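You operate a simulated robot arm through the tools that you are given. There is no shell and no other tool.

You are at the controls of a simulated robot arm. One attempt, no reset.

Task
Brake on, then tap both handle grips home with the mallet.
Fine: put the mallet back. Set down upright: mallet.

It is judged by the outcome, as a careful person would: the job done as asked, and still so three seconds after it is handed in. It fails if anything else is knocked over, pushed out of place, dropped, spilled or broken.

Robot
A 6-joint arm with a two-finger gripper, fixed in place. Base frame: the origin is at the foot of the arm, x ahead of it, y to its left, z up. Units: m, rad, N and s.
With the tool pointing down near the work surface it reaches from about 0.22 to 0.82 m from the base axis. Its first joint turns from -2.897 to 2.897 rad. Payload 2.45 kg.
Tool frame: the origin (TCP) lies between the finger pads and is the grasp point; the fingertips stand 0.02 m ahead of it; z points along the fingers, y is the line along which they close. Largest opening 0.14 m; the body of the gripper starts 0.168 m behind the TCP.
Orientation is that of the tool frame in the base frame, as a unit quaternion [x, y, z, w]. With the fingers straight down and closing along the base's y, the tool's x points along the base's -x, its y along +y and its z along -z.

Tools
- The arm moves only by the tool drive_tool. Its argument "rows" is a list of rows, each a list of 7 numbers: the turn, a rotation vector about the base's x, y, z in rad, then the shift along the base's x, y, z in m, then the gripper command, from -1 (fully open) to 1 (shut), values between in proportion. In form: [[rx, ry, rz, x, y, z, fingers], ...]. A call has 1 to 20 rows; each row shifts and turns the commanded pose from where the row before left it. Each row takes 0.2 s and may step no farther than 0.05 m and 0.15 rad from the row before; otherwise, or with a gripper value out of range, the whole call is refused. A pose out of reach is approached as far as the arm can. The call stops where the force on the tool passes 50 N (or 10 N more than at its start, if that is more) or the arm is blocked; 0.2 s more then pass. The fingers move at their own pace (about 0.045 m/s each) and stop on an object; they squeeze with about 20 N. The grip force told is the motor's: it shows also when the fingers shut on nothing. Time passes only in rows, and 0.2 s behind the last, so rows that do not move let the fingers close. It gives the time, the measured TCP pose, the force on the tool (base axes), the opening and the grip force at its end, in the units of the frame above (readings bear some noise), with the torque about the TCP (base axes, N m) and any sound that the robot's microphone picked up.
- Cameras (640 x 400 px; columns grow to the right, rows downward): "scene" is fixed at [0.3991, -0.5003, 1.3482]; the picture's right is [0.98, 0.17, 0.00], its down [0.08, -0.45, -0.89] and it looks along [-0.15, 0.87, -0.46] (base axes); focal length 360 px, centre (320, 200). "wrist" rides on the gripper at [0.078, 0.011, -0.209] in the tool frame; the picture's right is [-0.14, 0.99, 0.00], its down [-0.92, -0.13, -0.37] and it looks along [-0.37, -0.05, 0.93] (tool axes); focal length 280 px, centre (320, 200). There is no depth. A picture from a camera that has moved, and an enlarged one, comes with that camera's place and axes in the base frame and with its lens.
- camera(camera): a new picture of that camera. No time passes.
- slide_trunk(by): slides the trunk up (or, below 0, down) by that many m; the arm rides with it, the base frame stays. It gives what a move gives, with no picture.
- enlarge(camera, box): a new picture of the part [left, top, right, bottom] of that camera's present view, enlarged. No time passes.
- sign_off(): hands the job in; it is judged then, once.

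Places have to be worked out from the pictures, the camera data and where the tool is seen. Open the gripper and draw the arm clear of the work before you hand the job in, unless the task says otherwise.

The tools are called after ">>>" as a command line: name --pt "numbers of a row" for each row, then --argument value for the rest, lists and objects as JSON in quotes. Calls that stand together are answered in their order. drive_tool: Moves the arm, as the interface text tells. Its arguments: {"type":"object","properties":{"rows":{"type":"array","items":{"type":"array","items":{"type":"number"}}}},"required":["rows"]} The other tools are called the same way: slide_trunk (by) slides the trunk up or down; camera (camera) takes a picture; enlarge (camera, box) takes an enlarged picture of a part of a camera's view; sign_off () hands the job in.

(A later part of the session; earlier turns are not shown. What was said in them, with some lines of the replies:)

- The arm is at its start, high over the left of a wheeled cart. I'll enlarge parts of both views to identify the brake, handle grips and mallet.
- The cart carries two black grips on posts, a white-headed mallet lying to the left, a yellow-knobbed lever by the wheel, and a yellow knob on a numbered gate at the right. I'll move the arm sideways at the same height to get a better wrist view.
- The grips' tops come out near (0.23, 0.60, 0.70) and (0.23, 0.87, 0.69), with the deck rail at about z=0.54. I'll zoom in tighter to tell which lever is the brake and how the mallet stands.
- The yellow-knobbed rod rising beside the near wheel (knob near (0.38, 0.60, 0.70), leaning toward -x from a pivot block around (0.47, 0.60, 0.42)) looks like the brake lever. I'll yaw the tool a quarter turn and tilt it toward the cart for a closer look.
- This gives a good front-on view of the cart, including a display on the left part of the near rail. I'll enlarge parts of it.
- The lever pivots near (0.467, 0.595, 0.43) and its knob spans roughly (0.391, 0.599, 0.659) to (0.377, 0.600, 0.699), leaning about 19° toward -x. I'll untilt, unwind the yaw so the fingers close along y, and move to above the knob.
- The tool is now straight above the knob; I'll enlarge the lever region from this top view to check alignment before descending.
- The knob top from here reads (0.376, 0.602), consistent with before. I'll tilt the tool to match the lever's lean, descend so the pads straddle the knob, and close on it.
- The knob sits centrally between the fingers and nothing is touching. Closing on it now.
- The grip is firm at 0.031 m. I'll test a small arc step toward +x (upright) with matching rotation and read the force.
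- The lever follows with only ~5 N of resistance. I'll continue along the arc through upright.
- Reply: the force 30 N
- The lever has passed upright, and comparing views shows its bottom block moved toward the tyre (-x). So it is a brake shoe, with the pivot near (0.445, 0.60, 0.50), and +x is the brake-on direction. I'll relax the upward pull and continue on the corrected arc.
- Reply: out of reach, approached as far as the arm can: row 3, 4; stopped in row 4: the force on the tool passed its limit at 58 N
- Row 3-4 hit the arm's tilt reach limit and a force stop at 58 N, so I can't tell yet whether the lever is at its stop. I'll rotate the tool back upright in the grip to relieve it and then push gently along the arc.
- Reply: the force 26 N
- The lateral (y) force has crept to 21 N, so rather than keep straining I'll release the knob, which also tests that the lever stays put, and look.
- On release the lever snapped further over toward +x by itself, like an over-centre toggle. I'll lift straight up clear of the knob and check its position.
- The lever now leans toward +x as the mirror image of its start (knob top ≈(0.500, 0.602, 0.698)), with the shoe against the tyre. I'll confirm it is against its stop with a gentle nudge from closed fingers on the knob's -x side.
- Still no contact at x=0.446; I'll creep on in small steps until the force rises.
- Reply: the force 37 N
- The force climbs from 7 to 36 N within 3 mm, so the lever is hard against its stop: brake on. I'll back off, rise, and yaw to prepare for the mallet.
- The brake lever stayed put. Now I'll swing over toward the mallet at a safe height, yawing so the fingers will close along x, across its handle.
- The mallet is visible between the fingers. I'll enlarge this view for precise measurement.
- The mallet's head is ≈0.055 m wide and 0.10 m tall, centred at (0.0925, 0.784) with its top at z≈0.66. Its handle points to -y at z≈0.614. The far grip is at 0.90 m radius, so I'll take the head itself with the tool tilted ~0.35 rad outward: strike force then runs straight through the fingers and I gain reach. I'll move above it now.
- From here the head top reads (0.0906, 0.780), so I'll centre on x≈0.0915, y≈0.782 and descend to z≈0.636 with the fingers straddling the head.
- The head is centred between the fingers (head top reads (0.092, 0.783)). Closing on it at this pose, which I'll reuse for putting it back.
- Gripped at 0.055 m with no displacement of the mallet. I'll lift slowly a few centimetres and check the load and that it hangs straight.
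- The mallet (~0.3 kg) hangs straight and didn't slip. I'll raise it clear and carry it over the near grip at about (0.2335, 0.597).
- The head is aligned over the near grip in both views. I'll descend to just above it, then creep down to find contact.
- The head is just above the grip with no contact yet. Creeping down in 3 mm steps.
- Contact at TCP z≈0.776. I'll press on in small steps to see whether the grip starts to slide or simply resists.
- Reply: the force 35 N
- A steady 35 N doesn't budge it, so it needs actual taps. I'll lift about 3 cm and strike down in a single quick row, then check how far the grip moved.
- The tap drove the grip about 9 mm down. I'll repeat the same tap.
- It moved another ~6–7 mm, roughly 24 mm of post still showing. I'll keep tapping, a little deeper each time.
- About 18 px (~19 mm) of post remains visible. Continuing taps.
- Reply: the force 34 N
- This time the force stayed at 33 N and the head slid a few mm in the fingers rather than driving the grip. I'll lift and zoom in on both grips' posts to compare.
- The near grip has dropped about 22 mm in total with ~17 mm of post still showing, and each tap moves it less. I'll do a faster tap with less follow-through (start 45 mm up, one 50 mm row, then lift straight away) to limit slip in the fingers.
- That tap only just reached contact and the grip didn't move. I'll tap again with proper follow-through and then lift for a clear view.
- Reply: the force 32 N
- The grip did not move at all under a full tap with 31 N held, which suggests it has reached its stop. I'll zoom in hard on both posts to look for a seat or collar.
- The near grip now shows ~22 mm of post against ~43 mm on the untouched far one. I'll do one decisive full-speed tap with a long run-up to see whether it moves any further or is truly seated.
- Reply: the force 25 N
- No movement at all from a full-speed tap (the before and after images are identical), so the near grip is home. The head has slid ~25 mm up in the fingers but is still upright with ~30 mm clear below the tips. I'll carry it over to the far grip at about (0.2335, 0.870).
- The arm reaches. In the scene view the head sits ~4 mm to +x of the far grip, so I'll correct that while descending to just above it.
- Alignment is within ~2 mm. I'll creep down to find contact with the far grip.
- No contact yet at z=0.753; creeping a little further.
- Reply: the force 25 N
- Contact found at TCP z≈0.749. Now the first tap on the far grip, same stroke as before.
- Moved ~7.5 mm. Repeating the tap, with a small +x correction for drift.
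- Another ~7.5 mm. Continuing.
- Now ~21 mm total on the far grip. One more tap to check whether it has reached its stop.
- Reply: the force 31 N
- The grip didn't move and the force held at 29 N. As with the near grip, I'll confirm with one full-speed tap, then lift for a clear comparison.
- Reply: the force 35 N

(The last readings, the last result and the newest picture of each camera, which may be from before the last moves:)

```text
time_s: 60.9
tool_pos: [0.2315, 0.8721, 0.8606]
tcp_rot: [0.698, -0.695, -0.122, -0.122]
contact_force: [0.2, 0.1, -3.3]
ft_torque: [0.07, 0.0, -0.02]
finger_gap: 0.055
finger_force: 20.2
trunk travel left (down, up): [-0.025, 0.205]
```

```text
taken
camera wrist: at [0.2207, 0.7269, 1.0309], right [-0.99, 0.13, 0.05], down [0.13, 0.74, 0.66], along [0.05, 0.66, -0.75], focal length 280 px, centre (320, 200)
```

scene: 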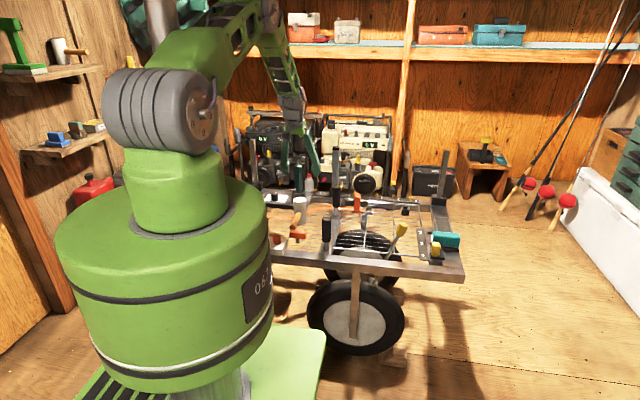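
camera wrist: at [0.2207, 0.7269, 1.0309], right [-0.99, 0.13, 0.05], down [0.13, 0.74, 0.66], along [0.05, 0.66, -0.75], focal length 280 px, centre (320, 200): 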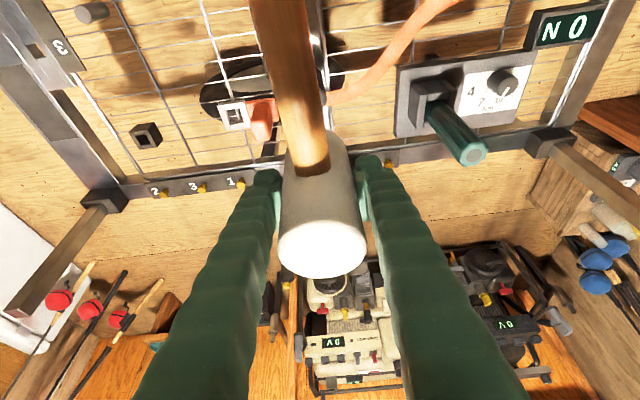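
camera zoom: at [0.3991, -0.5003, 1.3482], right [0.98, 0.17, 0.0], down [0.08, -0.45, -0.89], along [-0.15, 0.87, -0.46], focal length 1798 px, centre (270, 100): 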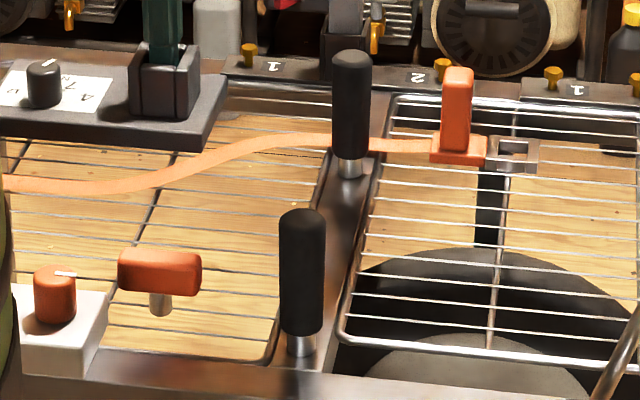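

Both grips now show the same short length of post (~20 mm) and neither moves under a full tap, so both are home. I'll carry the mallet back over its original spot, TCP (0.0909, 0.7802), and lower it partway.

>>> drive_tool --pt "0 0 0 -0.0352 -0.023 0 1" --pt "0 0 0 -0.0352 -0.023 0 1" --pt "0 0 0 -0.0352 -0.023 0 1" --pt "0 0 0 -0.035 -0.0229 0 1" --pt "0 0 0 0 0 0 1" --pt "0 0 0 0 0 -0.04 1" --pt "0 0 0 0 0 -0.04 1" --pt "0 0 0 0 0 -0.04 1" --pt "0 0 0 0 0 -0.04 1" --pt "0 0 0 0 0 -0.03 1" --pt "0 0 0 0 0 0 1"

>>> enlarge --camera "scene" --box '[260, 160, 360, 250]'

>>> camera --camera "wrist"

```text
time_s: 63.3
tool_pos: [0.0905, 0.7775, 0.6702]
tcp_rot: [0.698, -0.695, -0.123, -0.121]
contact_force: [0.2, 0.2, -3.2]
ft_torque: [0.04, -0.01, -0.01]
finger_gap: 0.0551
finger_force: 19.9
trunk travel left (down, up): [-0.025, 0.205]
```

```text
4.44 times, centred on (310, 205) of scene
camera zoom: at [0.3991, -0.5003, 1.3482], right [0.98, 0.17, 0.0], down [0.08, -0.45, -0.89], along [-0.15, 0.87, -0.46], focal length 1598 px, centre (364, 178)
```

zoom: 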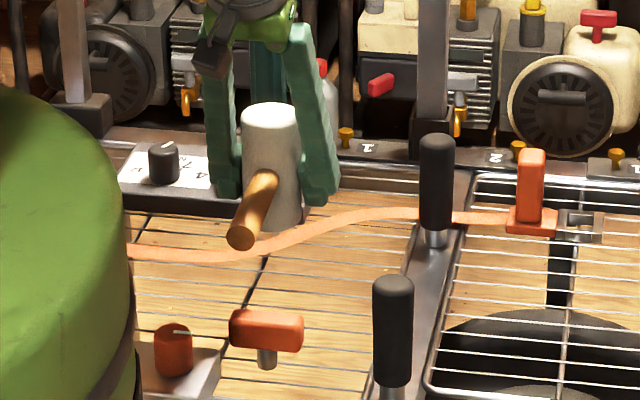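

```text
taken
camera wrist: at [0.0801, 0.6331, 0.8405], right [-0.99, 0.13, 0.05], down [0.13, 0.74, 0.66], along [0.05, 0.66, -0.75], focal length 280 px, centre (320, 200)
```

wrist: 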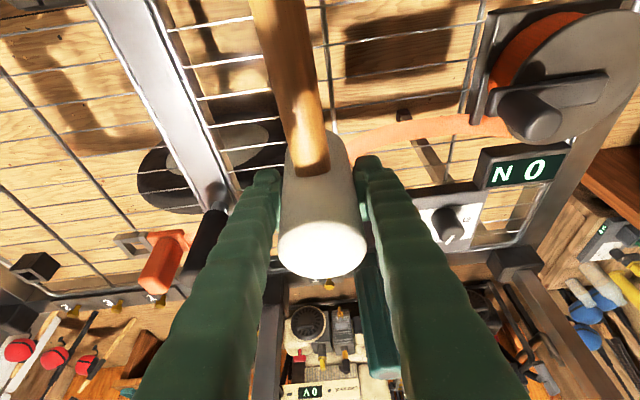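

The mallet is back over its spot, though the head seems to lean very slightly to -x. I'll zoom in to measure before lowering it.

>>> enlarge --camera "scene" --box '[290, 180, 330, 220]'

```text
10.00 times, centred on (310, 200) of scene
camera zoom: at [0.3991, -0.5003, 1.3482], right [0.98, 0.17, 0.0], down [0.08, -0.45, -0.89], along [-0.15, 0.87, -0.46], focal length 3596 px, centre (420, 200)
```

zoom: 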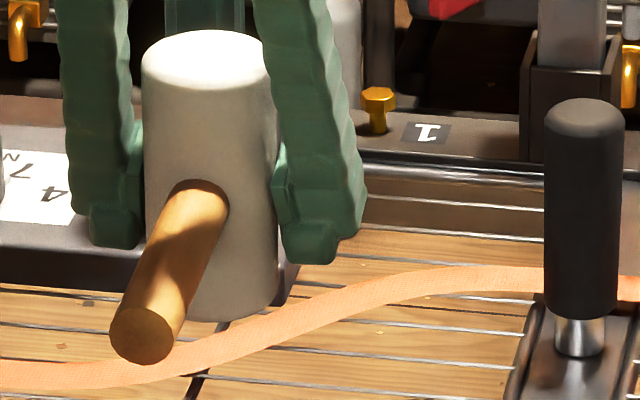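

The apparent lean is almost all perspective (~0.01 rad real), so it's fine. I'll nudge to the original y and lower, creeping for the last part.

>>> drive_tool --pt "0 0 0 0.001 0.0025 -0.015 1" --pt "0 0 0 0 0 -0.02 1" --pt "0 0 0 0 0 -0.012 1" --pt "0 0 0 0 0 0 1"

>>> drive_tool --pt "0 0 0 0 0 -0.004 1" --pt "0 0 0 0 0 -0.003 1" --pt "0 0 0 0 0 0 1"

>>> enlarge --camera "scene" --box '[280, 180, 330, 240]'

```text
time_s: 64.3
tool_pos: [0.0912, 0.7804, 0.6243]
tcp_rot: [0.698, -0.695, -0.122, -0.123]
contact_force: [-0.3, 0.4, -3.3]
ft_torque: [0.05, 0.0, 0.03]
finger_gap: 0.0548
finger_force: 20.1
trunk travel left (down, up): [-0.025, 0.205]
```

```text
time_s: 65.1
tool_pos: [0.0913, 0.7812, 0.6163]
tcp_rot: [0.698, -0.695, -0.123, -0.122]
contact_force: [-0.7, 0.2, -3.4]
ft_torque: [0.09, 0.0, -0.01]
finger_gap: 0.055
finger_force: 20.6
trunk travel left (down, up): [-0.025, 0.205]
```

```text
6.67 times, centred on (305, 210) of scene
camera zoom: at [0.3991, -0.5003, 1.3482], right [0.98, 0.17, 0.0], down [0.08, -0.45, -0.89], along [-0.15, 0.87, -0.46], focal length 2397 px, centre (420, 133)
```

zoom: 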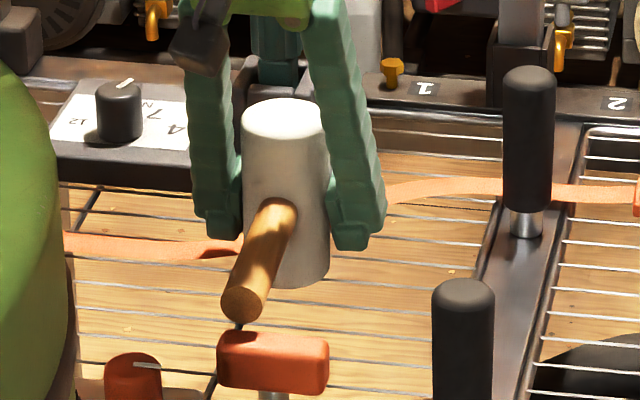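

Comparing with the original picture, about 10 mm remain. Creeping down until the weight is taken.

>>> drive_tool --pt "0 0 0 0 0 -0.003 1" --pt "0 0 0 0 0 -0.003 1" --pt "0 0 0 0 0 0 1"

>>> drive_tool --pt "0 0 0 0 0 -0.002 1" --pt "0 0 0 0 0 -0.001 1" --pt "0 0 0 0 0 0 1"

```text
time_s: 65.9
tool_pos: [0.0921, 0.7797, 0.6107]
tcp_rot: [0.698, -0.695, -0.122, -0.122]
contact_force: [0.2, -0.9, -1.5]
ft_torque: [-0.19, 0.01, 0.02]
finger_gap: 0.0549
finger_force: 19.9
trunk travel left (down, up): [-0.025, 0.205]
```

```text
time_s: 66.7
tool_pos: [0.0928, 0.7801, 0.6076]
tcp_rot: [0.697, -0.696, -0.123, -0.123]
contact_force: [-2.0, -1.8, 0.2]
ft_torque: [-0.29, -0.03, -0.17]
finger_gap: 0.055
finger_force: 19.8
trunk travel left (down, up): [-0.025, 0.205]
```

The weight is being taken but the torque hints the contact is off toward the handle side. I'll check the handle against the orange T-bar before releasing.

>>> enlarge --camera "scene" --box '[280, 190, 330, 245]'

>>> enlarge --camera "wrist" --box '[220, 0, 420, 290]'

>>> camera --camera "wrist"

```text
7.27 times, centred on (305, 218) of scene
camera zoom: at [0.3991, -0.5003, 1.3482], right [0.98, 0.17, 0.0], down [0.08, -0.45, -0.89], along [-0.15, 0.87, -0.46], focal length 2615 px, centre (429, 73)
```

zoom: 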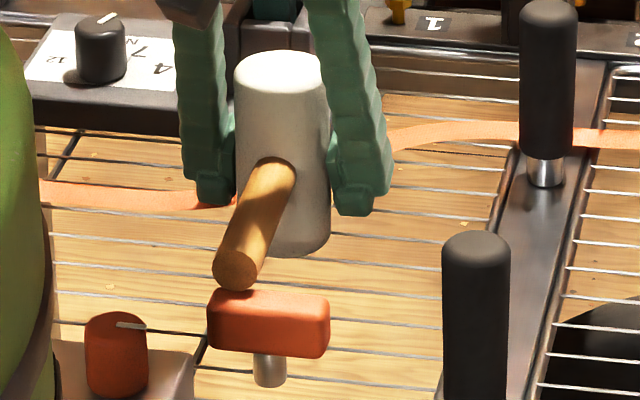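

```text
1.38 times, centred on (320, 145) of wrist
camera zoom: at [0.0816, 0.6347, 0.7767], right [-0.99, 0.13, 0.05], down [0.13, 0.74, 0.66], along [0.05, 0.66, -0.75], focal length 387 px, centre (320, 276)
```

zoom: 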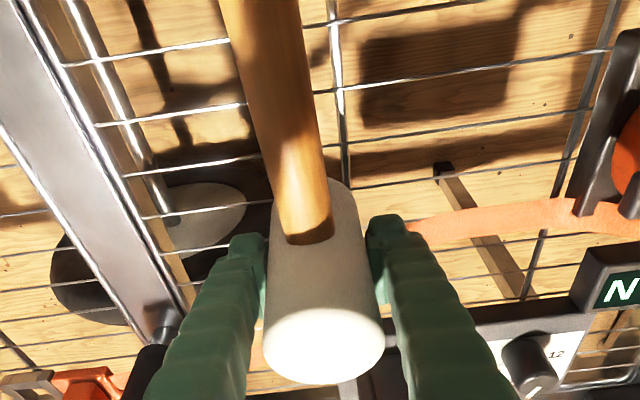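

```text
taken
camera wrist: at [0.0816, 0.6347, 0.7767], right [-0.99, 0.13, 0.05], down [0.13, 0.74, 0.66], along [0.05, 0.66, -0.75], focal length 280 px, centre (320, 200)
```

wrist: 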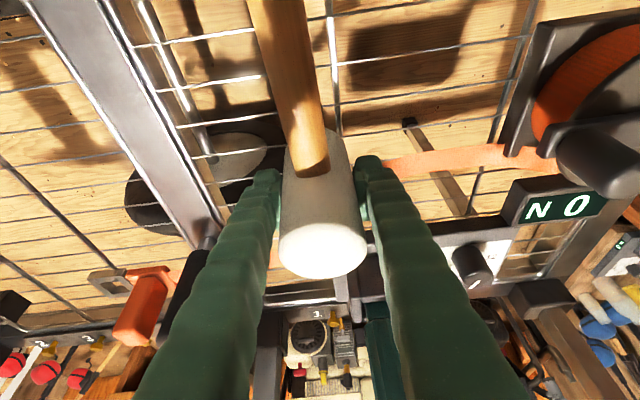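

The head and handle end are within ~0.5 px of their original image positions, so the mallet stands where it was, its weight on the grid. Releasing now.

>>> drive_tool --pt "0 0 0 0 0 0 0.15" --pt "0 0 0 0 0 0 0.0" --pt "0 0 0 0 0 0 -0.43" --pt "0 0 0 0 0 0 -0.43" --pt "0 0 0 0 0 0 -0.43" --pt "0 0 0 0 0 0 -0.43"

>>> enlarge --camera "scene" --box '[280, 190, 330, 245]'

>>> camera --camera "wrist"

```text
time_s: 68.1
tool_pos: [0.0913, 0.7784, 0.6069]
tcp_rot: [0.698, -0.695, -0.122, -0.122]
contact_force: [-0.6, 0.2, 0.7]
ft_torque: [0.03, 0.03, 0.0]
finger_gap: 0.0999
finger_force: 0.0
trunk travel left (down, up): [-0.025, 0.205]
```

```text
7.27 times, centred on (305, 218) of scene
camera zoom: at [0.3991, -0.5003, 1.3482], right [0.98, 0.17, 0.0], down [0.08, -0.45, -0.89], along [-0.15, 0.87, -0.46], focal length 2615 px, centre (429, 73)
```

zoom: 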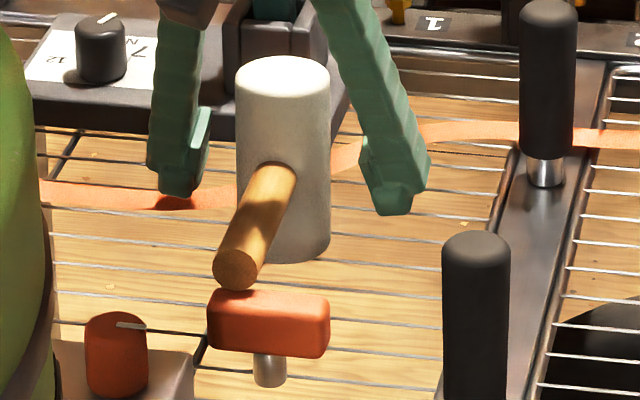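

```text
taken
camera wrist: at [0.0817, 0.6347, 0.7768], right [-0.99, 0.13, 0.05], down [0.13, 0.74, 0.66], along [0.05, 0.66, -0.75], focal length 280 px, centre (320, 200)
```

wrist: 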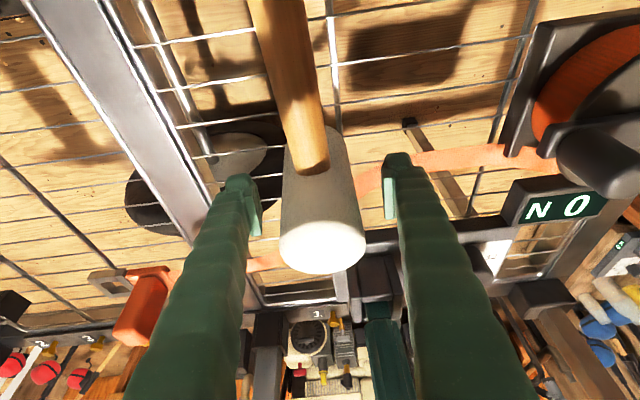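

The mallet settled a few mm onto the grid and stands upright. I'll take the same zoom as my first picture of it for a direct comparison before withdrawing.

>>> enlarge --camera "scene" --box '[260, 180, 340, 260]'

>>> enlarge --camera "scene" --box '[260, 160, 360, 250]'

```text
5.00 times, centred on (300, 220) of scene
camera zoom: at [0.3991, -0.5003, 1.3482], right [0.98, 0.17, 0.0], down [0.08, -0.45, -0.89], along [-0.15, 0.87, -0.46], focal length 1798 px, centre (420, 100)
```

zoom: 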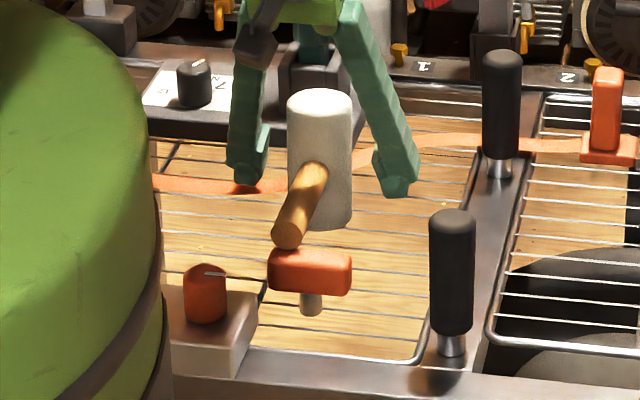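

```text
4.44 times, centred on (310, 205) of scene
camera zoom: at [0.3991, -0.5003, 1.3482], right [0.98, 0.17, 0.0], down [0.08, -0.45, -0.89], along [-0.15, 0.87, -0.46], focal length 1598 px, centre (364, 178)
```

zoom: 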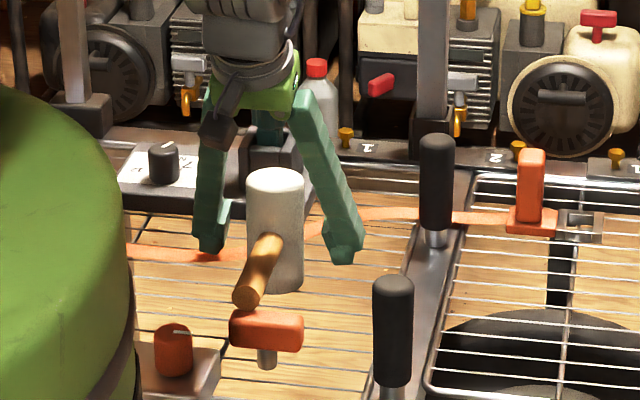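

The head reads ~4 px lower than originally while the handle end is unchanged, so it may have shifted a few mm. I'll withdraw straight up and go back to my earlier viewing pose for a like-for-like comparison from above.

>>> drive_tool --pt "0 0 0 0 0 0.03 -0.43" --pt "0 0 0 0 0 0.04 -0.43" --pt "0 0 0 0 0 0.04 -0.43" --pt "0 0 0 0 0 0.04 -0.43" --pt "0 0 0 0 0 0.04 -0.43" --pt "-0.117 0 0 -0.001 -0.035 0.03 -0.43" --pt "-0.117 0 0 -0.001 -0.035 0.03 -0.43" --pt "-0.116 0 0 -0.001 -0.035 0.0275 -1" --pt "0 0 0 -0.001 -0.035 0 -1" --pt "0 0 0 -0.001 -0.035 0 -1" --pt "0 0 0 -0.001 -0.035 0 -1" --pt "0 0 0 -0.001 -0.035 0 -1" --pt "0 0 0 0 -0.03 0 -1" --pt "0 0 0 0 0 0 -1"

>>> camera --camera "wrist"

>>> enlarge --camera "wrist" --box '[220, 140, 440, 310]'

>>> enlarge --camera "scene" --box '[260, 180, 340, 260]'

```text
time_s: 71.1
tool_pos: [0.0879, 0.5054, 0.8848]
tcp_rot: [0.708, -0.706, 0.0, 0.001]
contact_force: [-0.1, -0.6, 0.5]
ft_torque: [0.02, -0.01, 0.0]
finger_gap: 0.1402
finger_force: 0.2
trunk travel left (down, up): [-0.025, 0.205]
```

```text
taken
camera wrist: at [0.0773, 0.4268, 1.0934], right [-0.99, 0.13, 0.0], down [0.13, 0.92, 0.37], along [0.05, 0.36, -0.93], focal length 280 px, centre (320, 200)
```

wrist: 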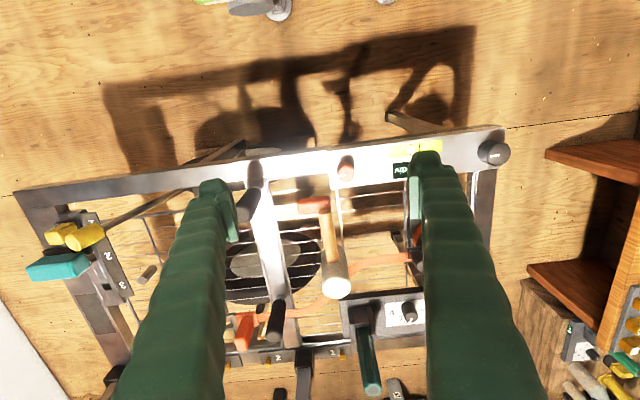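

```text
2.35 times, centred on (330, 225) of wrist
camera zoom: at [0.0773, 0.4268, 1.0934], right [-0.99, 0.13, 0.0], down [0.13, 0.92, 0.37], along [0.05, 0.36, -0.93], focal length 660 px, centre (296, 141)
```

zoom: 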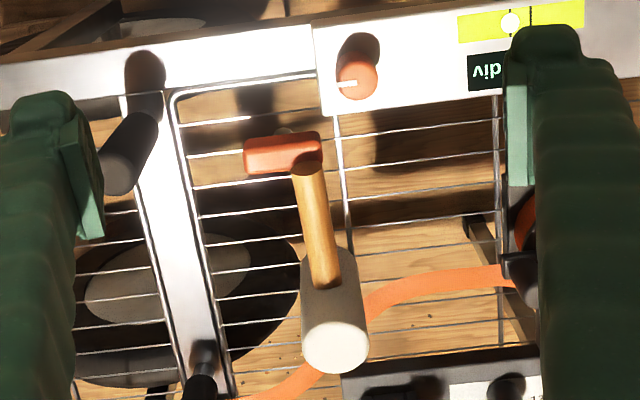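

```text
5.00 times, centred on (300, 220) of scene
camera zoom: at [0.3991, -0.5003, 1.3482], right [0.98, 0.17, 0.0], down [0.08, -0.45, -0.89], along [-0.15, 0.87, -0.46], focal length 1798 px, centre (420, 100)
```

zoom: 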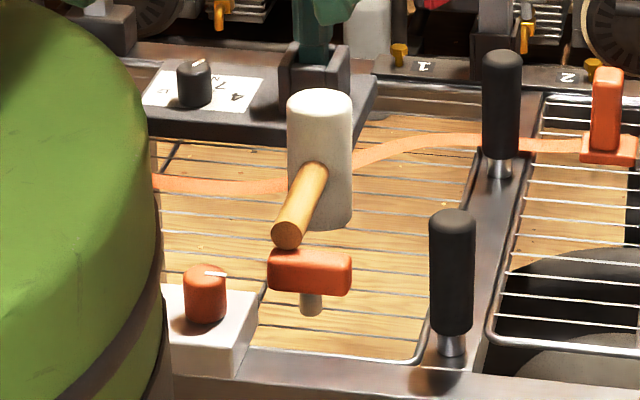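

Comparing the two views, the mallet ended up shifted: the head base is ~10–14 mm toward -y, and the handle end, at (0.099, 0.630, 0.622), is resting on the orange T-bar and slightly raised. I'll re-grasp the head and set it back properly, moving above it first.

>>> drive_tool --pt "0.117 0 0 0.001 0.03 -0.01 -0.43" --pt "0.117 0 0 0.001 0.034 -0.01 -0.43" --pt "0.116 0 0 0.001 0.034 -0.01 -0.43" --pt "0 0 0 0.001 0.034 -0.01 -0.43" --pt "0 0 0 0.001 0.034 -0.01 -0.43" --pt "0 0 0 0 0.034 -0.01 -0.43" --pt "0 0 0 0 0.034 -0.01 -0.43" --pt "0 0 0 0 0.0316 -0.012 -0.43" --pt "0 0 0 0 0 0 -0.43"

>>> camera --camera "wrist"

```text
time_s: 73.1
tool_pos: [0.0887, 0.7728, 0.801]
tcp_rot: [0.697, -0.696, -0.122, -0.122]
contact_force: [0.0, -0.7, -0.7]
ft_torque: [-0.03, -0.04, 0.04]
finger_gap: 0.1
finger_force: 0.0
trunk travel left (down, up): [-0.025, 0.205]
```

```text
taken
camera wrist: at [0.079, 0.6278, 0.9711], right [-0.99, 0.13, 0.05], down [0.13, 0.74, 0.66], along [0.05, 0.66, -0.75], focal length 280 px, centre (320, 200)
```

wrist: 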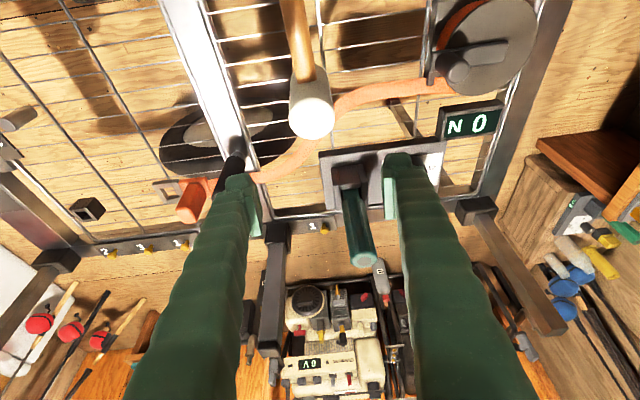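

From here the head top reads (0.0933, 0.772), 8 mm short of the original in y. I'll centre on it, descend to the original grasp height and close.

>>> drive_tool --pt "0 0 0 0.003 -0.001 -0.034 -0.43" --pt "0 0 0 0.002 0 -0.035 -0.43" --pt "0 0 0 0 0 -0.035 -0.43" --pt "0 0 0 0 0 -0.03 -0.43" --pt "0 0 0 0 0 -0.03 -0.43" --pt "0 0 0 0 0 0 -0.43"

>>> camera --camera "wrist"

```text
time_s: 74.5
tool_pos: [0.0948, 0.7715, 0.6388]
tcp_rot: [0.698, -0.695, -0.122, -0.122]
contact_force: [-0.3, 0.2, 0.2]
ft_torque: [0.0, 0.0, -0.05]
finger_gap: 0.1002
finger_force: 0.0
trunk travel left (down, up): [-0.025, 0.205]
```

```text
taken
camera wrist: at [0.0843, 0.6253, 0.8096], right [-0.99, 0.13, 0.05], down [0.13, 0.74, 0.66], along [0.05, 0.66, -0.75], focal length 280 px, centre (320, 200)
```

wrist: 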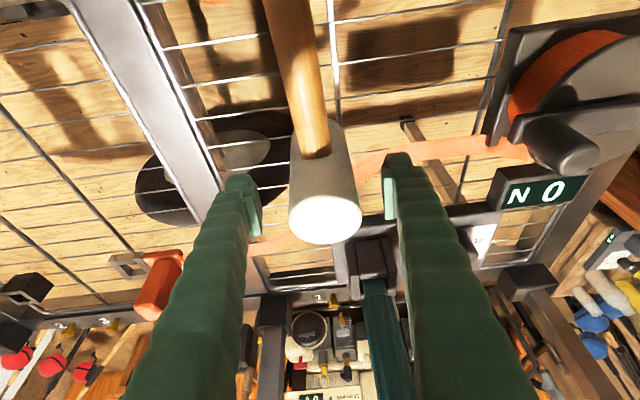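

The head is ~2–3 mm to -x of the finger centre; I'll shift 2 mm and close.

>>> drive_tool --pt "0 0 0 -0.002 0 -0.001 -0.43" --pt "0 0 0 0 0 0 1" --pt "0 0 0 0 0 0 1" --pt "0 0 0 0 0 0 1" --pt "0 0 0 0 0 0 1" --pt "0 0 0 0 0 0 1" --pt "0 0 0 0 0 0 1"

>>> drive_tool --pt "0 0 0 0 0 0.01 1" --pt "0 0 0 0 0 0.015 1" --pt "0 0 0 0 0 0.015 1" --pt "0 0 0 0 0 0 1"

>>> camera --camera "wrist"

>>> enlarge --camera "scene" --box '[260, 160, 360, 250]'

```text
time_s: 76.1
tool_pos: [0.0915, 0.7703, 0.6383]
tcp_rot: [0.698, -0.695, -0.123, -0.122]
contact_force: [0.2, 0.9, 0.2]
ft_torque: [0.03, 0.02, -0.04]
finger_gap: 0.055
finger_force: 20.2
trunk travel left (down, up): [-0.025, 0.205]
```

```text
time_s: 77.1
tool_pos: [0.0921, 0.7718, 0.679]
tcp_rot: [0.698, -0.695, -0.122, -0.121]
contact_force: [-0.5, -0.2, -2.7]
ft_torque: [0.02, -0.02, -0.01]
finger_gap: 0.0552
finger_force: 20.1
trunk travel left (down, up): [-0.025, 0.205]
```

```text
taken
camera wrist: at [0.0817, 0.6262, 0.8493], right [-0.99, 0.13, 0.05], down [0.13, 0.74, 0.66], along [0.05, 0.66, -0.75], focal length 280 px, centre (320, 200)
```

wrist: 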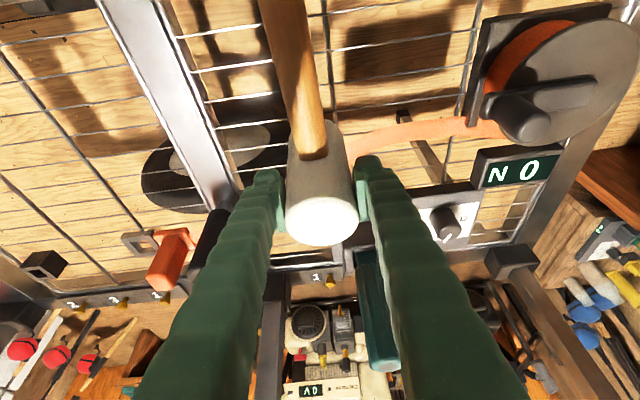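

```text
4.44 times, centred on (310, 205) of scene
camera zoom: at [0.3991, -0.5003, 1.3482], right [0.98, 0.17, 0.0], down [0.08, -0.45, -0.89], along [-0.15, 0.87, -0.46], focal length 1598 px, centre (364, 178)
```

zoom: 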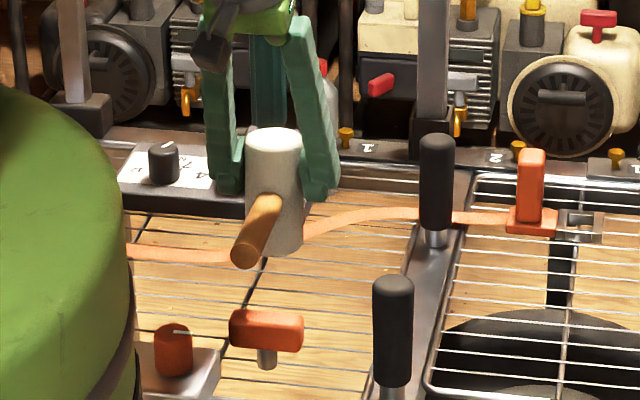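

Lifted cleanly off the T-bar. In the tool view the handle is yawed about 0.05 rad toward +x compared with the original grasp. I'll zoom in to measure its pitch as well.

>>> enlarge --camera "wrist" --box '[220, 0, 400, 260]'

>>> enlarge --camera "scene" --box '[280, 180, 330, 235]'

```text
1.54 times, centred on (310, 130) of wrist
camera zoom: at [0.0817, 0.6262, 0.8493], right [-0.99, 0.13, 0.05], down [0.13, 0.74, 0.66], along [0.05, 0.66, -0.75], focal length 431 px, centre (335, 308)
```

zoom: 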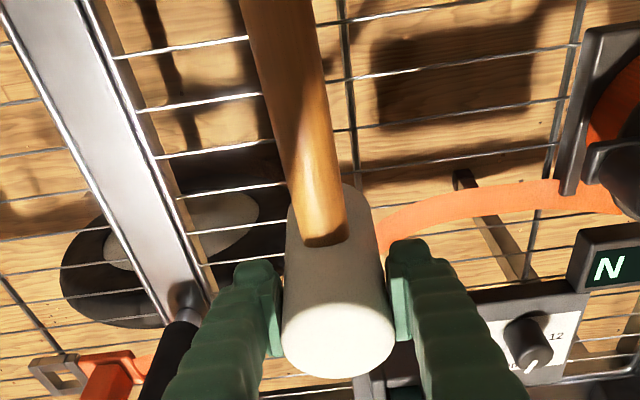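

```text
7.27 times, centred on (305, 208) of scene
camera zoom: at [0.3991, -0.5003, 1.3482], right [0.98, 0.17, 0.0], down [0.08, -0.45, -0.89], along [-0.15, 0.87, -0.46], focal length 2615 px, centre (429, 146)
```

zoom: 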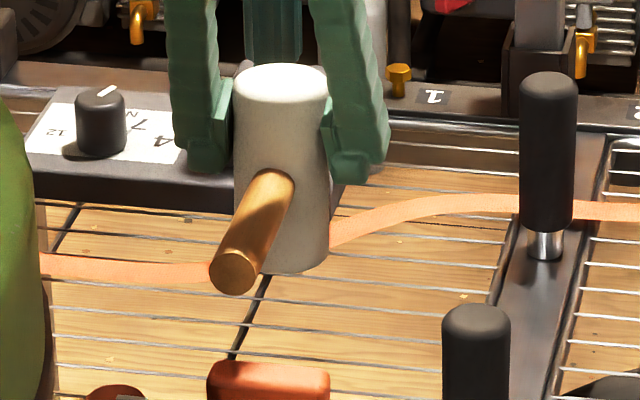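

Scene geometry gives a pitch of ~0.045 rad (handle end high) and a yaw of ~0.04 rad versus the original. I'll rotate those out in the air, shift to the original TCP position (0.0909, 0.781), and start lowering.

>>> drive_tool --pt "0.0225 0 -0.02 -0.0006 0.005 0 1" --pt "0.0225 0 -0.02 -0.0006 0.0045 0 1" --pt "0 0 0 0 0 0 1"

>>> enlarge --camera "scene" --box '[280, 180, 330, 235]'

>>> camera --camera "wrist"

```text
time_s: 77.9
tool_pos: [0.0922, 0.7826, 0.6767]
tcp_rot: [-0.681, 0.706, 0.135, 0.14]
contact_force: [0.5, 0.3, -2.6]
ft_torque: [0.05, 0.01, 0.02]
finger_gap: 0.055
finger_force: 19.9
trunk travel left (down, up): [-0.025, 0.205]
```

```text
7.27 times, centred on (305, 208) of scene
camera zoom: at [0.3991, -0.5003, 1.3482], right [0.98, 0.17, 0.0], down [0.08, -0.45, -0.89], along [-0.15, 0.87, -0.46], focal length 2615 px, centre (429, 146)
```

zoom: 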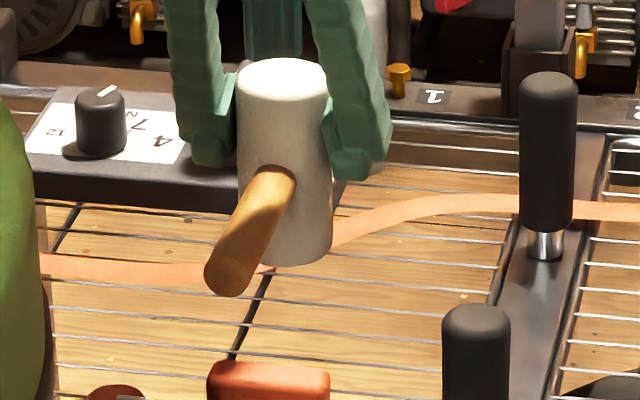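

```text
taken
camera wrist: at [0.0752, 0.6288, 0.8409], right [-0.99, 0.16, 0.05], down [0.15, 0.7, 0.69], along [0.07, 0.69, -0.72], focal length 280 px, centre (320, 200)
```

wrist: 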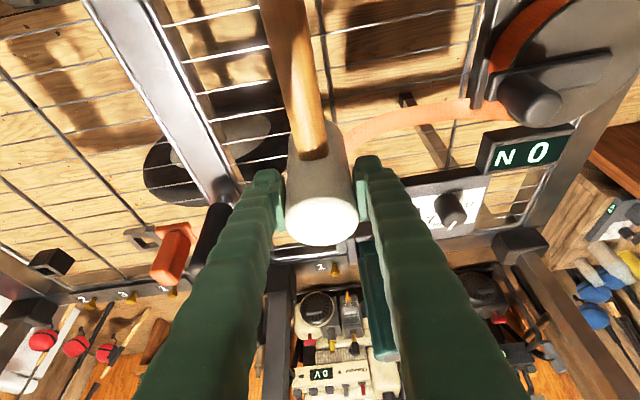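

The handle-to-head offset in the image now matches the upright, straight original within ~1 mm. Lowering, with a creep at the end.

>>> drive_tool --pt "0 0 0 -0.0008 -0.0008 -0.015 1" --pt "0 0 0 0 0 -0.012 1" --pt "0 0 0 0 0 0 1"

>>> drive_tool --pt "0 0 0 0 0 -0.004 1" --pt "0 0 0 0 0 -0.003 1" --pt "0 0 0 0 0 0 1"

>>> drive_tool --pt "0 0 0 0 0 -0.002 1" --pt "0 0 0 0 0 0 1"

```text
time_s: 78.7
tool_pos: [0.0913, 0.7807, 0.6504]
tcp_rot: [-0.681, 0.706, 0.136, 0.14]
contact_force: [1.3, 0.5, -3.3]
ft_torque: [0.0, -0.02, 0.0]
finger_gap: 0.0552
finger_force: 19.8
trunk travel left (down, up): [-0.025, 0.205]
```

```text
time_s: 79.5
tool_pos: [0.0911, 0.7799, 0.6446]
tcp_rot: [-0.681, 0.706, 0.136, 0.14]
contact_force: [-0.2, 0.2, -2.2]
ft_torque: [0.01, -0.01, 0.01]
finger_gap: 0.055
finger_force: 19.8
trunk travel left (down, up): [-0.025, 0.205]
```

```text
time_s: 80.1
tool_pos: [0.0904, 0.7794, 0.6419]
tcp_rot: [-0.681, 0.706, 0.135, 0.14]
contact_force: [-0.2, 0.5, -2.4]
ft_torque: [-0.01, 0.03, 0.0]
finger_gap: 0.0552
finger_force: 20.0
trunk travel left (down, up): [-0.025, 0.205]
```

No contact yet at z=0.642; continuing in 2 mm steps.

>>> drive_tool --pt "0 0 0 0 0.001 -0.002 1" --pt "0 0 0 0 0 0 1"

>>> drive_tool --pt "0 0 0 0 0 -0.002 1" --pt "0 0 0 0 0 0 1"

>>> drive_tool --pt "0 0 0 0 0 -0.0015 1" --pt "0 0 0 0 0 0 1"

```text
time_s: 80.7
tool_pos: [0.0912, 0.782, 0.6384]
tcp_rot: [-0.681, 0.706, 0.136, 0.141]
contact_force: [0.2, 0.0, -1.9]
ft_torque: [0.07, 0.01, 0.03]
finger_gap: 0.055
finger_force: 20.3
trunk travel left (down, up): [-0.025, 0.205]
```

```text
time_s: 81.3
tool_pos: [0.0894, 0.7817, 0.637]
tcp_rot: [-0.681, 0.706, 0.136, 0.14]
contact_force: [0.0, -0.1, -1.6]
ft_torque: [0.02, -0.02, -0.04]
finger_gap: 0.0552
finger_force: 19.9
trunk travel left (down, up): [-0.025, 0.205]
```

```text
time_s: 81.9
tool_pos: [0.0897, 0.7816, 0.6366]
tcp_rot: [-0.681, 0.705, 0.138, 0.14]
contact_force: [-1.1, -1.1, 8.3]
ft_torque: [0.15, 0.02, 0.02]
finger_gap: 0.055
finger_force: 19.7
trunk travel left (down, up): [-0.025, 0.205]
```

Firm, centred contact at z≈0.637, the same height as the original grasp. I'll ease the pressure by a millimetre and release.

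>>> drive_tool --pt "0 0 0 0 0 0.0008 1" --pt "0 0 0 0 0 0 0.15" --pt "0 0 0 0 0 0 -0.1" --pt "0 0 0 0 0 0 -0.43" --pt "0 0 0 0 0 0 -0.43" --pt "0 0 0 0 0 0 -0.43"

>>> enlarge --camera "scene" --box '[260, 180, 340, 260]'

>>> camera --camera "wrist"

```text
time_s: 83.3
tool_pos: [0.0909, 0.7796, 0.6367]
tcp_rot: [-0.68, 0.707, 0.135, 0.14]
contact_force: [1.0, -0.2, 0.2]
ft_torque: [0.0, 0.03, -0.01]
finger_gap: 0.1
finger_force: 0.0
trunk travel left (down, up): [-0.025, 0.205]
```

```text
5.00 times, centred on (300, 220) of scene
camera zoom: at [0.3991, -0.5003, 1.3482], right [0.98, 0.17, 0.0], down [0.08, -0.45, -0.89], along [-0.15, 0.87, -0.46], focal length 1798 px, centre (420, 100)
```

zoom: 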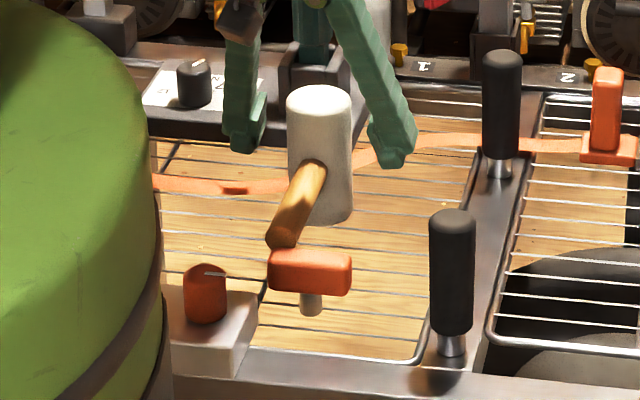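

```text
taken
camera wrist: at [0.074, 0.6264, 0.8002], right [-0.99, 0.16, 0.05], down [0.15, 0.7, 0.69], along [0.07, 0.69, -0.72], focal length 280 px, centre (320, 200)
```

wrist: 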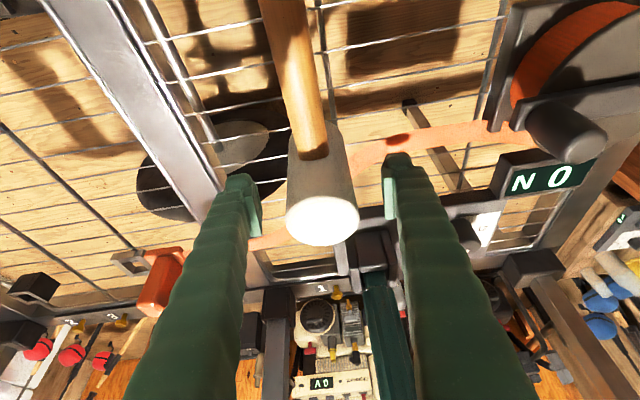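

The image now matches the original mallet pose almost pixel for pixel (head edges 288–353, top 85, handle end ≈(282, 237)). I'll withdraw straight up and back to the viewing pose.

>>> drive_tool --pt "0 0 0 0 0 0.03 -0.43" --pt "0 0 0 0 0 0.04 -0.43" --pt "0 0 0 0 0 0.04 -0.43" --pt "0 0 0 0 0 0.04 -0.43" --pt "0 0 0 0 0 0.04 -0.43" --pt "-0.13 0 0.02 -0.001 -0.035 0.03 -0.43" --pt "-0.13 0 0.02 -0.001 -0.035 0.03 -0.43" --pt "-0.135 0 0 -0.001 -0.035 0.0 -1" --pt "0 0 0 -0.001 -0.035 0 -1" --pt "0 0 0 -0.001 -0.035 0 -1" --pt "0 0 0 -0.001 -0.035 0 -1" --pt "0 0 0 0 -0.035 0 -1" --pt "0 0 0 0 -0.03 0 -1" --pt "0 0 0 0 0 0 -1"

>>> enlarge --camera "wrist" --box '[220, 140, 440, 310]'

>>> camera --camera "scene"

>>> enlarge --camera "scene" --box '[240, 170, 480, 320]'

>>> enlarge --camera "scene" --box '[260, 180, 340, 260]'

```text
time_s: 86.3
tool_pos: [0.0855, 0.5056, 0.8873]
tcp_rot: [0.709, -0.706, 0.001, 0.0]
contact_force: [0.1, -0.8, -0.5]
ft_torque: [0.01, -0.01, -0.03]
finger_gap: 0.1399
finger_force: 0.1
trunk travel left (down, up): [-0.025, 0.205]
```

```text
2.35 times, centred on (330, 225) of wrist
camera zoom: at [0.0747, 0.427, 1.096], right [-0.99, 0.13, 0.0], down [0.12, 0.92, 0.37], along [0.05, 0.36, -0.93], focal length 660 px, centre (296, 141)
```

zoom: 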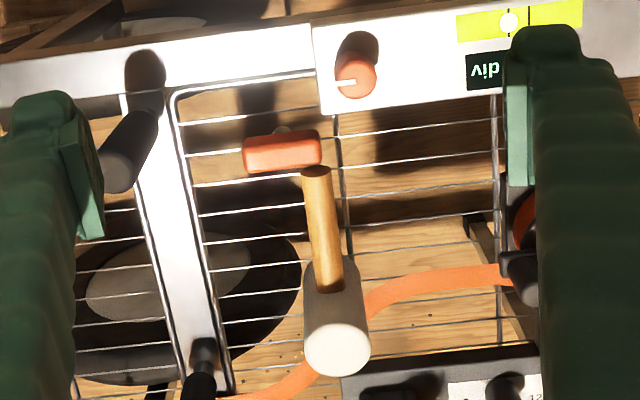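

```text
taken
```

scene: 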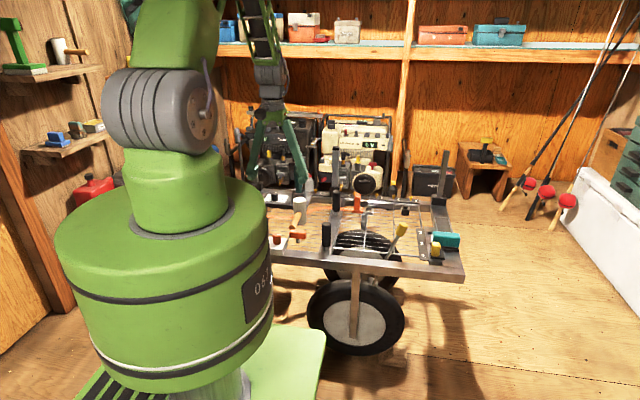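

```text
2.67 times, centred on (360, 245) of scene
camera zoom: at [0.3991, -0.5003, 1.3482], right [0.98, 0.17, 0.0], down [0.08, -0.45, -0.89], along [-0.15, 0.87, -0.46], focal length 959 px, centre (213, 80)
```

zoom: 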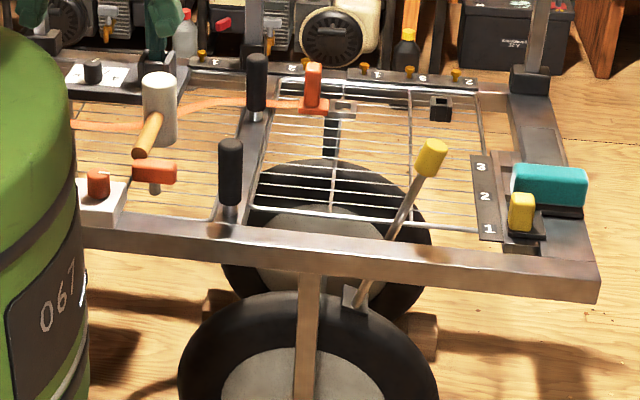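

```text
5.00 times, centred on (300, 220) of scene
camera zoom: at [0.3991, -0.5003, 1.3482], right [0.98, 0.17, 0.0], down [0.08, -0.45, -0.89], along [-0.15, 0.87, -0.46], focal length 1798 px, centre (420, 100)
```

zoom: 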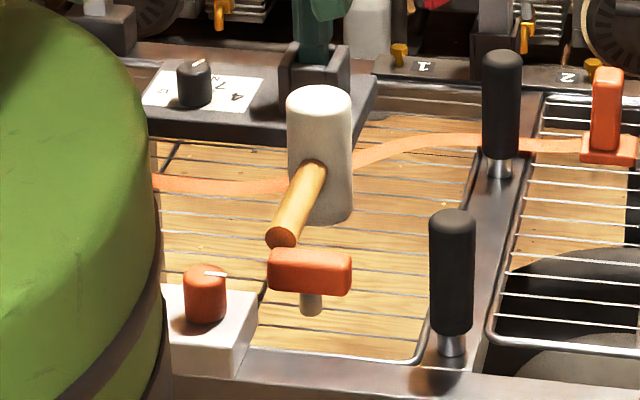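

The mallet matches its original pose in both views, the brake lever is still over, both grips are seated alike, and the other fittings are unchanged. I'll draw the open gripper back and up, clear of the cart.

>>> drive_tool --pt "0 0 0 0 -0.03 0.02 -1" --pt "0 0 0 0.02 -0.03 0.02 -1" --pt "0 0 0 0.03 -0.03 0.02 -1" --pt "0 0 0 0.03 -0.03 0.02 -1" --pt "0 0 0 0.03 -0.02 0.02 -1" --pt "0 0 0 0.03 0 0 -1" --pt "0 0 0 0 0 0 -1" --pt "0 0 0 0 0 0 -1"

>>> enlarge --camera "scene" --box '[240, 170, 480, 320]'

>>> camera --camera "scene"

```text
time_s: 88.1
tool_pos: [0.2219, 0.3645, 0.9869]
tcp_rot: [0.709, -0.705, 0.001, 0.0]
contact_force: [0.5, -0.6, 0.3]
ft_torque: [0.01, -0.03, 0.01]
finger_gap: 0.1398
finger_force: 0.1
trunk travel left (down, up): [-0.025, 0.205]
```

```text
2.67 times, centred on (360, 245) of scene
camera zoom: at [0.3991, -0.5003, 1.3482], right [0.98, 0.17, 0.0], down [0.08, -0.45, -0.89], along [-0.15, 0.87, -0.46], focal length 959 px, centre (213, 80)
```

zoom: 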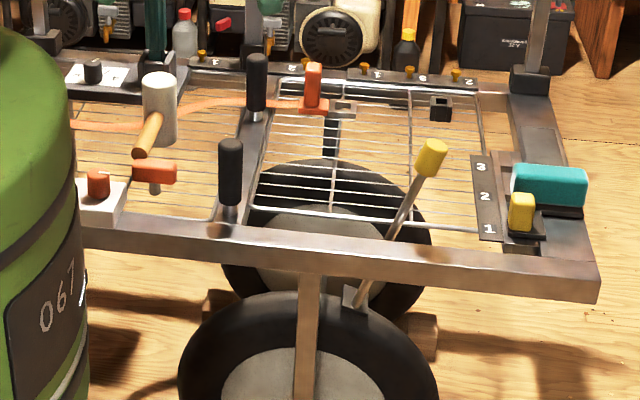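

```text
taken
```

scene: 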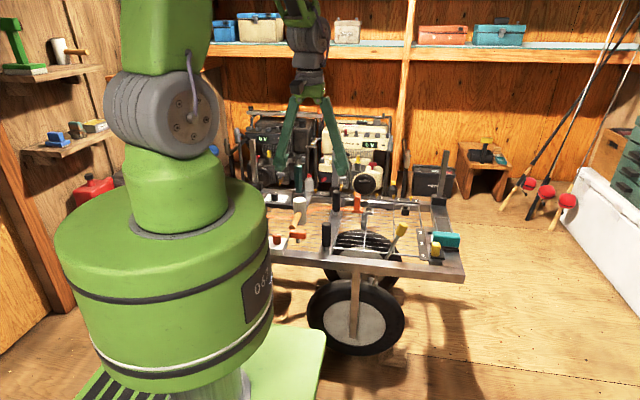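

The final views show the brake lever over with its shoe at the tyre, both grips driven to their stops, and the mallet standing upright in its original spot. Nothing else has moved, and the open gripper is clear of the work. Handing in.

>>> sign_off

```text
The job is handed in.
```

The job is done and handed in: the brake is on, both handle grips are tapped home, and the mallet is back where it started, standing upright.

- **Brake:** I moved the yellow-knobbed lever over until its shoe met the tyre, then nudged it to confirm it was against its stop. There is no label on it; I judged it to be the brake from how its lower end moves toward the wheel.
- **Grips:** Each went down about 21 mm and then stopped moving, even under a full-speed tap. About 20 mm of post still shows below both. I took that as seated, because both stopped at the same height.
- **Mallet:** The first time I put it down, its handle was resting on the orange T-bar. I picked it up again, straightened it and set it back. The final pictures match its original position closely.

In the final pictures nothing else on the cart looks moved. The gripper is open and the arm is clear.
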